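You operate a simulated robot arm through the tools that you are given. There is no shell and no other tool. Be economical: measure what you need, move in short steps, check, and stop when the job is done.

The job below is to be done with a simulated robot arm. You get a single attempt, and the scene is never put back.

TASK
Put one of the gear wheels from the top of the wide bench on the white board there.
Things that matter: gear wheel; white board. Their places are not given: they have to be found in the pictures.

Only the result counts: the job must be done as asked and must still hold three seconds after the hand-in. Knocking over, shifting, dropping, spilling or breaking anything else fails it.

THE ROBOT
A 7-joint arm with a two-finger parallel gripper, fixed in place. Base frame: the origin is at the foot of the arm, x ahead of it, y to its left, z up; the work surface is at about z = 0. Lengths are in m, angles in rad, forces in N, time in s.
With the tool pointing down near the work surface it reaches from about 0.22 to 0.58 m from the base axis. Its first joint turns from -1.152 to 1.152 rad. Payload 2.5 kg.
The tool frame sits at the grasp point between the pads (the TCP): z along the fingers, y along the line on which they close. The tips reach 0.023 m beyond it. The gripper opens to 0.094 m. The fingers are 0.038 m wide and 0.01 m thick; the gripper's body (0.054 by 0.096 m) begins 0.039 m behind the TCP.
Orientation is told as [roll, pitch, yaw] about the base's x, y, z axes, in that order, counted from this pose: with the fingers straight down and closing along the base's y, the tool's x points along the base's -x, its y along +y and its z along -z.

THE INTERFACE
- The arm moves only by the tool drive_tool. Its argument "plan" is a list of rows, each a list of 7 numbers: the gripper command, from -1 (fully open) to 1 (shut), values between in proportion, then the shift along the base's x, y, z in units of 250 mm (1.0 is 250 mm), then the turn, a rotation vector about the base's x, y, z in units of 90 degrees (1.0 is 90 degrees). In form: [[jaw, dx, dy, dz, rx, ry, rz], ...]. A call has 1 to 20 rows; each row is the pose to reach, as a shift and turn from the pose commanded when the call began. A call with a number of a shift or a turn outside -1 to 1 is refused whole. Rows are played at 5 a second. More than 0.05 m and 0.15 rad between two rows, or a gripper value outside its range, and nothing of the call is played. Where a pose cannot be reached the arm comes as near as it can. A force on the tool above 40 N (or 10 N above the force at the start of the call, whichever is more), or a blocked arm, ends the call early, and 0.2 s more pass. Each finger travels about 0.108 m/s and halts on what it meets, pressing with about 29 N; the grip force reading is that of the motor and also rises with nothing between the fingers. The clock runs only during rows and for 0.2 s after the last one: add rows that repeat a pose to give the fingers time. The reply holds the time, the measured pose of the TCP, the force on the tool along the base axes, the opening and the grip force, in the units named above and with some noise, and new pictures: "show" is both (left out), scene, wrist or none.
- Cameras (640 x 400 px; columns grow to the right, rows downward): "scene" is fixed at [0.1328, -0.4278, 0.5305]; the picture's right is [0.66, -0.75, 0.00], its down [-0.52, -0.46, -0.72] and it looks along [0.54, 0.48, -0.69] (base axes); focal length 272 px, centre (320, 200). "wrist" rides on the gripper at [-0.039, 0, -0.044] in the tool frame; the picture's right is [0.00, -1.00, 0.00], its down [0.97, 0.00, -0.24] and it looks along [0.24, 0.00, 0.97] (tool axes); focal length 218 px, centre (320, 200).
- pixel_to_xyz(camera, pixels): for up to 12 pixels [column, row] of the newest picture of that camera ("zoom" is the newest enlarged one), the place [x, y, z] in the base frame of the surface seen there, good to about 0.003 m. It takes no simulated time.
- enlarge(camera, box): a new picture of the part [left, top, right, bottom] of that camera's present view, enlarged. It takes no simulated time.
- sign_off(): hands the job in; it is judged then, once.

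Keep the steps short. Do not move on a guess: measure, check each grasp and each placing, and mend mistakes. In all there are 60 turns and 120 pictures (those below and enlarged ones count). Leave the gripper open and the arm clear of the work at the hand-in unless told otherwise, and finish with a single line.

The tools are called after ">>>" as a command line: name --pt "numbers of a row" for each row, then --argument value for the rest, lists and objects as JSON in quotes. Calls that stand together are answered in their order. drive_tool: Moves the arm, as the interface text tells. Its arguments: {"type":"object","properties":{"plan":{"type":"array","items":{"type":"array","items":{"type":"number"}}},"show":{"type":"string","enum":["both","scene","wrist","none"]}},"required":["plan"]} The other tools are called the same way: pixel_to_xyz (camera, pixels) gives the place of the surface under pixels of a picture; enlarge (camera, box) takes an enlarged picture of a part of a camera's view; sign_off () hands the job in.

At the start:

```text
t: 0.0
tcp_pos: [0.2952, -0.1687, 0.3243]
tcp_rot: [0.0, -0.001, 0.0]
wrist_force: [0.0, -0.4, 0.1]
grip_width: 0.094
grip_force: 0.1
```

scene: 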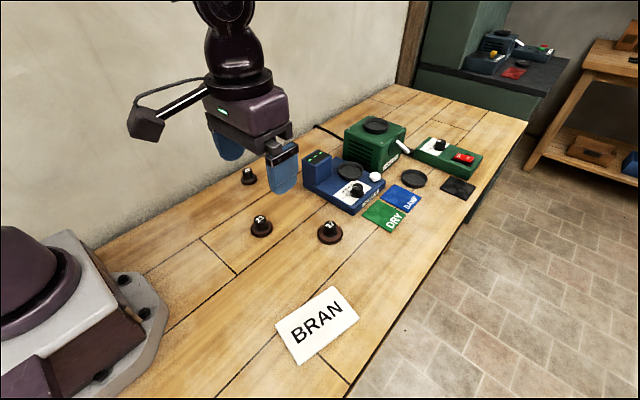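
wrist: 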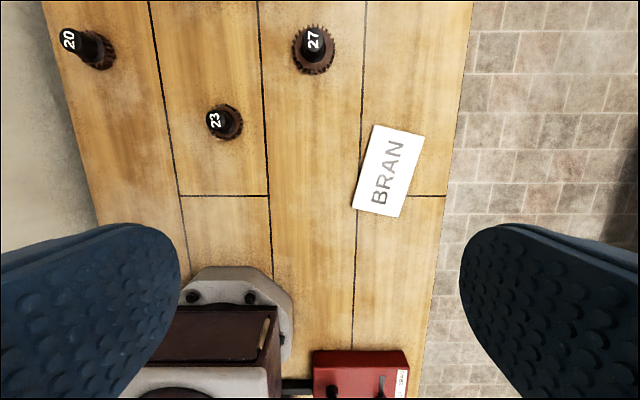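

The gears look like the three brown toothed wheels with black hubs (20, 23, 27), and the white board looks like the "BRAN" plate. I'll zoom in and measure them.

>>> enlarge --camera "scene" --box '[220, 150, 380, 250]'

>>> enlarge --camera "wrist" --box '[180, 0, 460, 220]'

>>> pixel_to_xyz --camera "wrist" --pixels '[[375, 125], [425, 137], [398, 217], [352, 206], [388, 170], [314, 40], [313, 72], [215, 121], [232, 136], [320, 150]]'

>>> pixel_to_xyz --camera "scene" --pixels '[[331, 226], [330, 241], [260, 219], [261, 233], [248, 172], [317, 322], [280, 320], [332, 287], [359, 318], [300, 363]]'

```text
4.00 times, centred on (300, 200) of scene
```

zoom: 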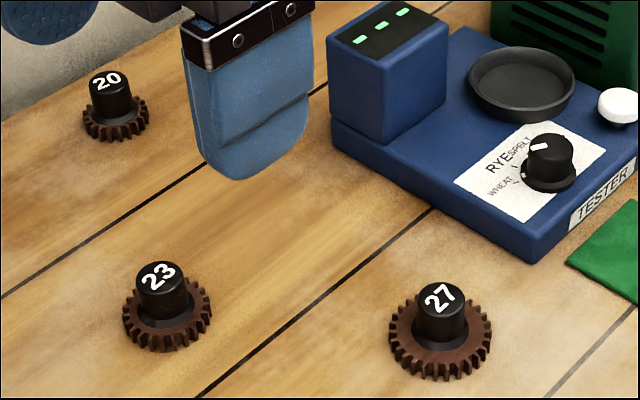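

```text
1.82 times, centred on (320, 110) of wrist
```

zoom: 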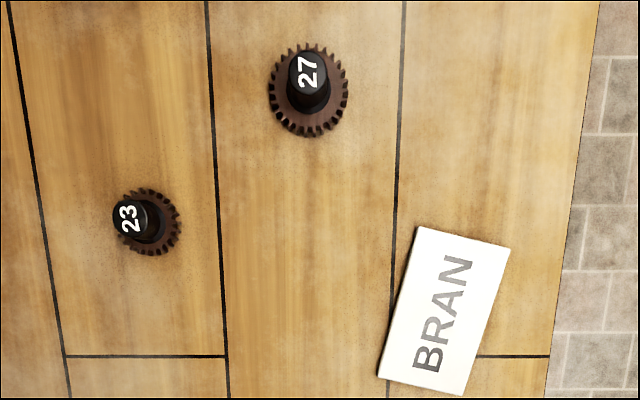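

```text
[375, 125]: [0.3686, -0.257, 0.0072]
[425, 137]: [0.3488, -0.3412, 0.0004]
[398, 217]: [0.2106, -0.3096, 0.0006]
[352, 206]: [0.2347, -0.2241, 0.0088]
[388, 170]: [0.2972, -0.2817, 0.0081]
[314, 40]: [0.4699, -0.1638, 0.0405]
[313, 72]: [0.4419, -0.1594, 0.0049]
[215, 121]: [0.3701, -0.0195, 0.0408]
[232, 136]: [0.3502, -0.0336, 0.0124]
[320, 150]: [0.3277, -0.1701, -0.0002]
```

```text
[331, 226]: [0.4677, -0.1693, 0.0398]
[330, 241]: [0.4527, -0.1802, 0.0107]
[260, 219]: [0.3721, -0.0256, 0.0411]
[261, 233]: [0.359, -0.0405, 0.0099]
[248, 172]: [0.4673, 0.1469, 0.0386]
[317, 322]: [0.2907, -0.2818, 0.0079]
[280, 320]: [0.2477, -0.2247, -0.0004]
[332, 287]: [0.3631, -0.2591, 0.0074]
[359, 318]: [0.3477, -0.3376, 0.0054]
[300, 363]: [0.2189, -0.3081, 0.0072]
```

Board: centre about (0.29, -0.283), top at z≈0.008. The "23" gear hub is at about (0.372, -0.022), top at z≈0.041, and has the most room around it. I'll move above it and look again.

>>> drive_tool --pt "-1 0.05 0.098 -0.113 0 0 0" --pt "-1 0.1 0.196 -0.227 0 0 0" --pt "-1 0.15 0.294 -0.34 0 0 0" --pt "-1 0.2 0.392 -0.453 0 0 0" --pt "-1 0.25 0.49 -0.567 0 0 0" --pt "-1 0.304 0.588 -0.68 0 0 0" --pt "-1 0.304 0.588 -0.68 0 0 0"

```text
t: 1.6
tcp_pos: [0.3729, -0.021, 0.154]
tcp_rot: [-0.001, 0.001, 0.0]
wrist_force: [0.1, 0.8, -0.5]
grip_width: 0.094
grip_force: 0.0
```

scene: 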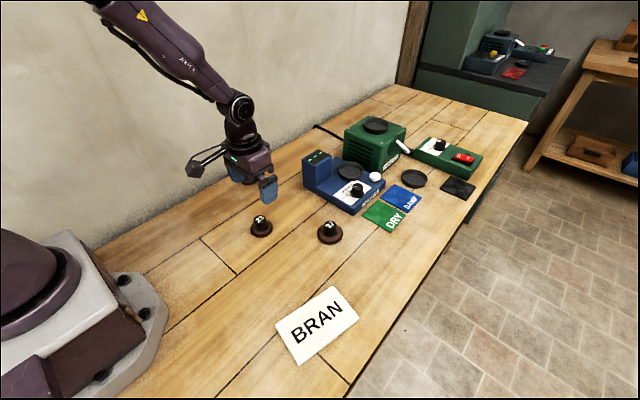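
wrist: 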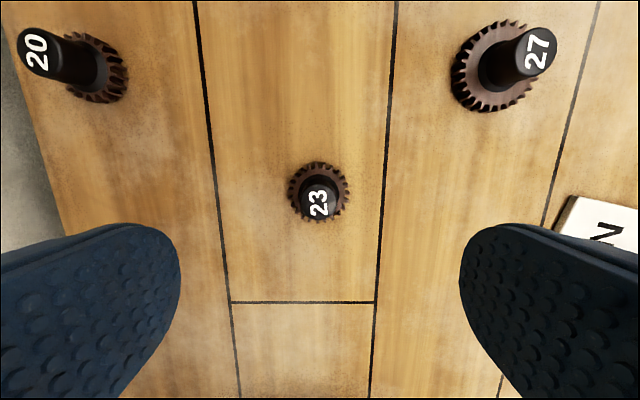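

The hub is at about (319, 200), just ahead of the camera. I'll measure its edges and the gear's rim.

>>> enlarge --camera "wrist" --box '[270, 150, 370, 230]'

>>> pixel_to_xyz --camera "wrist" --pixels '[[319, 203], [304, 203], [335, 203], [319, 190], [319, 216], [294, 193], [345, 193], [319, 167], [319, 180], [319, 140]]'

```text
5.00 times, centred on (320, 190) of wrist
```

zoom: 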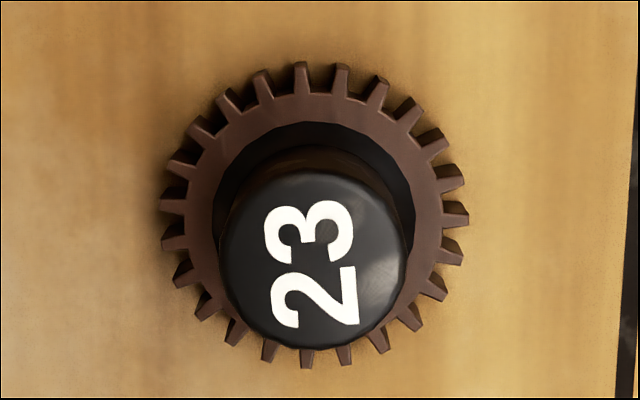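

```text
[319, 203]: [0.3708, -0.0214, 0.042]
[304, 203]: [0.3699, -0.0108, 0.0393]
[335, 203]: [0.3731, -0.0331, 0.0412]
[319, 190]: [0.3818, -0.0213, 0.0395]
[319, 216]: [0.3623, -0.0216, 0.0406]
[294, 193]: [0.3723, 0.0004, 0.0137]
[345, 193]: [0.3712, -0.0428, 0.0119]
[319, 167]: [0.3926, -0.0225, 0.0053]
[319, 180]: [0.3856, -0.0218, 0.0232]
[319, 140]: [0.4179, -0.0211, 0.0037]
```

The hub is centred at (0.372, -0.0217), about 25 mm wide, with the gear face at z≈0.013. I'll lower the TCP to z≈0.041 so the tips end at 0.018, then close on the hub.

>>> drive_tool --pt "-1 0 0 -0.15 0 0 0" --pt "-1 0 0 -0.3 0 0 0" --pt "-1 0 0 -0.4 0 0 0" --pt "-1 0 0 -0.452 0 0 0" --pt "-1 0 0 -0.452 0 0 0" --pt "0 0 0 -0.452 0 0 0" --pt "0.3 0 0 -0.452 0 0 0" --pt "1 0 0 -0.452 0 0 0" --pt "1 0 0 -0.452 0 0 0" --pt "1 0 0 -0.452 0 0 0"

```text
t: 3.8
tcp_pos: [0.3713, -0.0232, 0.0416]
tcp_rot: [-0.002, 0.0, 0.0]
wrist_force: [0.0, 0.2, -0.2]
grip_width: 0.0277
grip_force: 28.8
```

scene: 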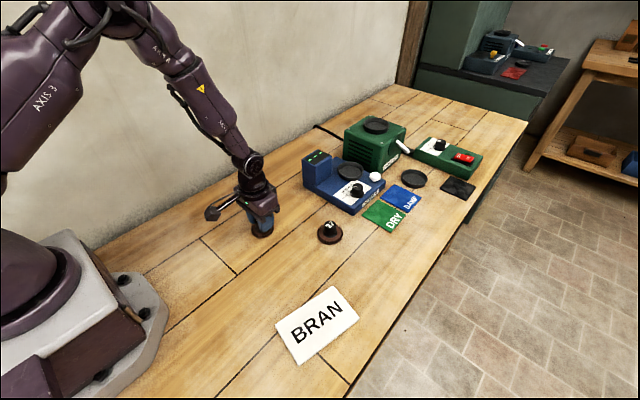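
wrist: 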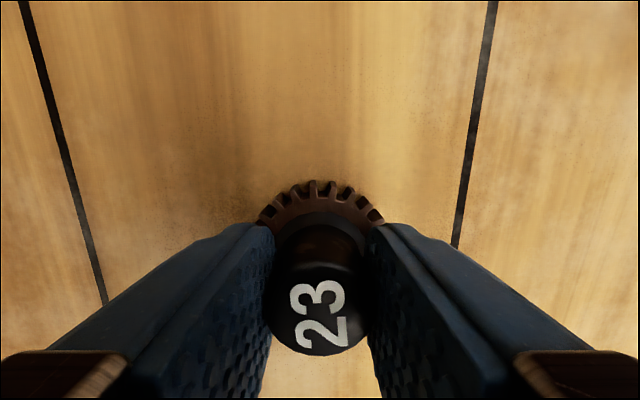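

The hub is gripped at 27.7 mm with 28.8 N. Next I'll lift it 0.08 m and check the hold.

>>> drive_tool --pt "1 0 0 0.06 0 0 0" --pt "1 0 0 0.16 0 0 0" --pt "1 0 0 0.32 0 0 0" --pt "1 0 0 0.32 0 0 0"

```text
t: 4.8
tcp_pos: [0.3726, -0.0204, 0.1215]
tcp_rot: [-0.001, -0.002, 0.001]
wrist_force: [0.8, 0.0, -1.6]
grip_width: 0.0276
grip_force: 29.3
```

scene: 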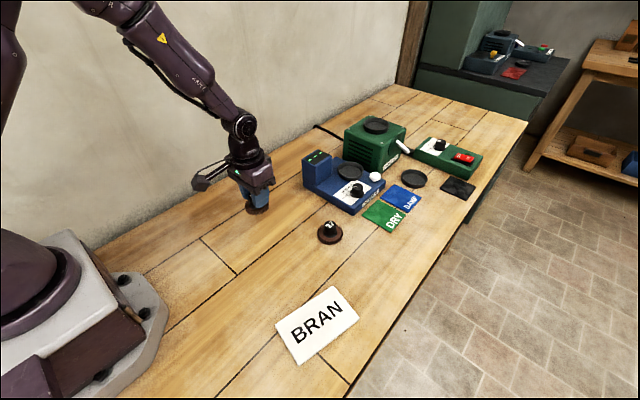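
wrist: 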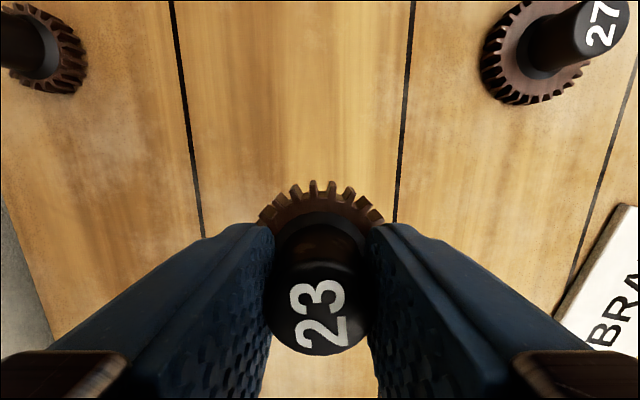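

The gear came up with the hand and the grip is steady. I'll carry it towards the board centre at this height; 27's hub top at 0.041 stays below the load.

>>> drive_tool --pt "1 -0.04 -0.12 0 0 0 0" --pt "1 -0.08 -0.26 0 0 0 0" --pt "1 -0.13 -0.4 0 0 0 0" --pt "1 -0.17 -0.54 0 0 0 0" --pt "1 -0.22 -0.68 0 0 0 0" --pt "1 -0.26 -0.82 0 0 0 0" --pt "1 -0.3 -0.93 0 0 0 0" --pt "1 -0.326 -1.0 0 0 0 0" --pt "1 -0.326 -1.0 0 0 0 0"

```text
t: 6.8
tcp_pos: [0.2907, -0.2728, 0.1199]
tcp_rot: [-0.001, 0.0, -0.002]
wrist_force: [-1.1, -0.2, -1.1]
grip_width: 0.0277
grip_force: 29.1
```

scene: 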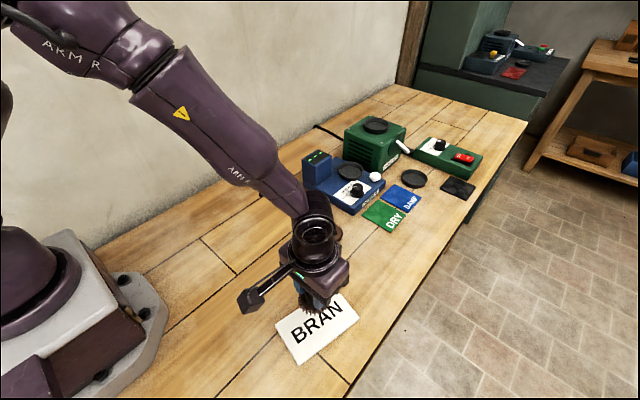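
wrist: 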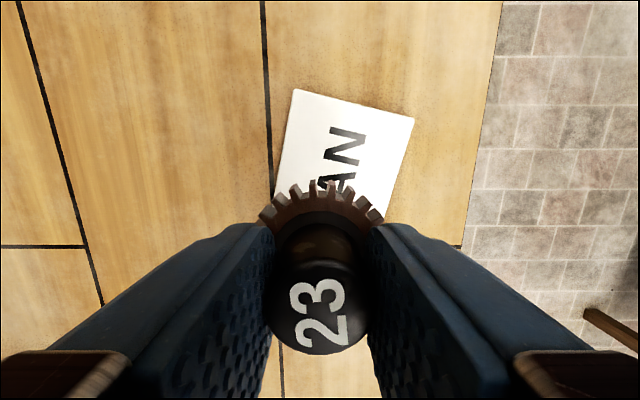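

The gear is over the board, about 10 mm short in y. I'll correct y and lower to just above the board top (contact expected at TCP z≈0.049).

>>> drive_tool --pt "1 0 -0.04 -0.08 0 0 0" --pt "1 0 -0.04 -0.18 0 0 0" --pt "1 0 -0.04 -0.25 0 0 0" --pt "1 0 -0.04 -0.27 0 0 0" --pt "1 0 -0.04 -0.27 0 0 0"

```text
t: 8.0
tcp_pos: [0.2896, -0.2823, 0.0537]
tcp_rot: [0.0, -0.001, -0.001]
wrist_force: [-0.4, -0.5, -1.5]
grip_width: 0.0277
grip_force: 28.3
```

scene: 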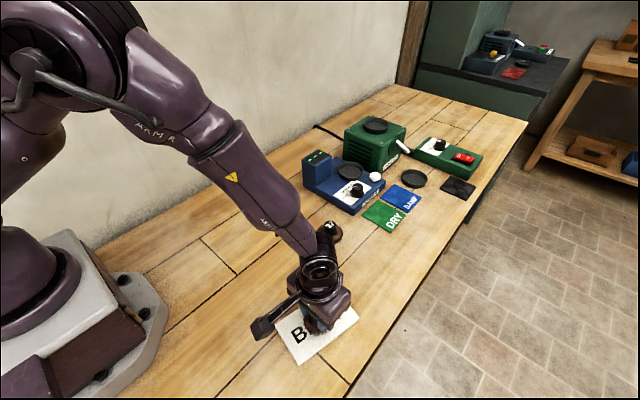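
wrist: 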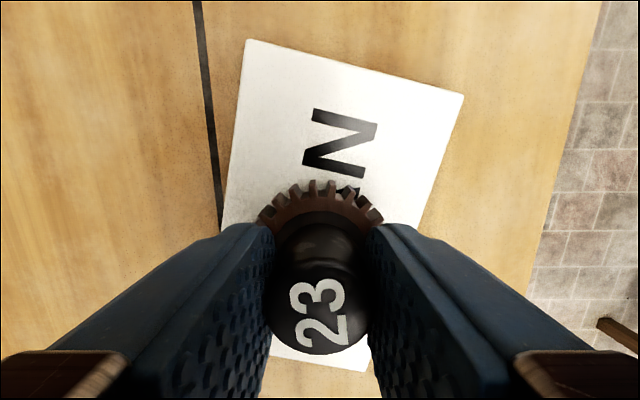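

There is still no contact, with about 4 mm to go. I'll ease down in 1 mm steps and watch the force.

>>> drive_tool --pt "1 0 0 -0.004 0 0 0" --pt "1 0 0 -0.008 0 0 0" --pt "1 0 0 -0.012 0 0 0" --pt "1 0 0 -0.016 0 0 0" --pt "1 0 0 -0.016 0 0 0" --show "none"

```text
t: 9.2
tcp_pos: [0.2898, -0.2815, 0.0504]
tcp_rot: [0.0, -0.001, 0.0]
wrist_force: [0.5, -0.6, -1.1]
grip_width: 0.0277
grip_force: 29.1
```

Still no contact force, so I'll go down another 2 mm.

>>> drive_tool --pt "1 0 0 -0.003 0 0 0" --pt "1 0 0 -0.006 0 0 0" --pt "1 0 0 -0.008 0 0 0" --pt "1 0 0 -0.008 0 0 0" --show "none"

```text
t: 10.2
tcp_pos: [0.2898, -0.2829, 0.0489]
tcp_rot: [0.0, -0.001, 0.001]
wrist_force: [-3.0, 1.6, 10.4]
grip_width: 0.0278
grip_force: 28.9
```

The force has risen to 10 N, so the gear is resting on the board. I'll open gently, wait, and then rise straight up.

>>> drive_tool --pt "0.3 0 0 0.002 0 0 0" --pt "0 0 0 0.002 0 0 0" --pt "-0.5 0 0 0.002 0 0 0" --pt "-1 0 0 0.002 0 0 0" --pt "-1 0 0 0.002 0 0 0" --pt "-1 0 0 0.1 0 0 0" --pt "-1 0 0 0.25 0 0 0" --pt "-1 0 0 0.42 0 0 0" --pt "-1 0 0 0.6 0 0 0" --pt "-1 0 0 0.6 0 0 0"

```text
t: 12.4
tcp_pos: [0.2893, -0.2825, 0.1974]
tcp_rot: [-0.001, 0.001, 0.001]
wrist_force: [-1.0, 0.0, 0.3]
grip_width: 0.0941
grip_force: 0.0
```

scene: 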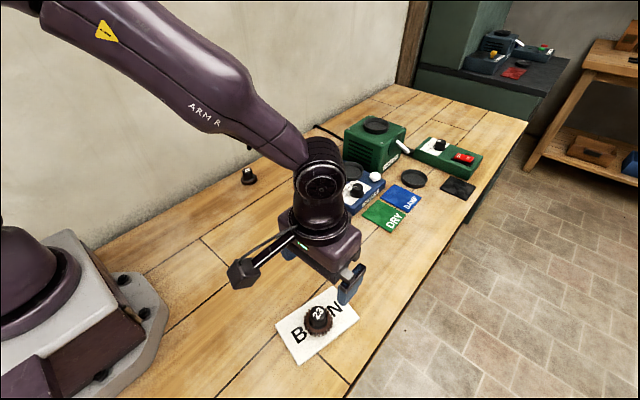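
wrist: 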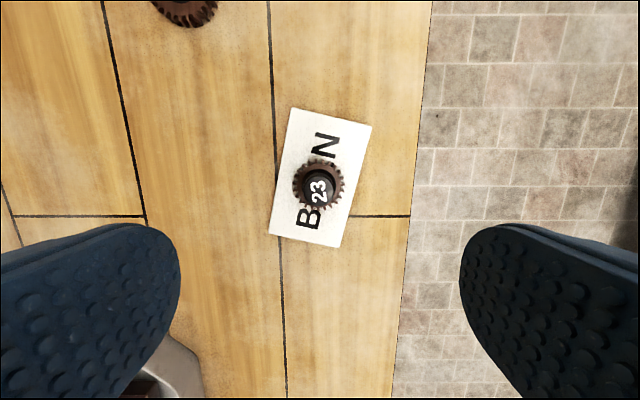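

Gear 23 stands upright in the middle of the white board. The board and the other gears haven't moved, the gripper is open, and the arm is clear. I'll hand it in.

>>> sign_off

```text
The job is handed in.
```

Gear wheel 23 is standing in the middle of the white BRAN board, the gripper is open and clear, and the job is handed in.
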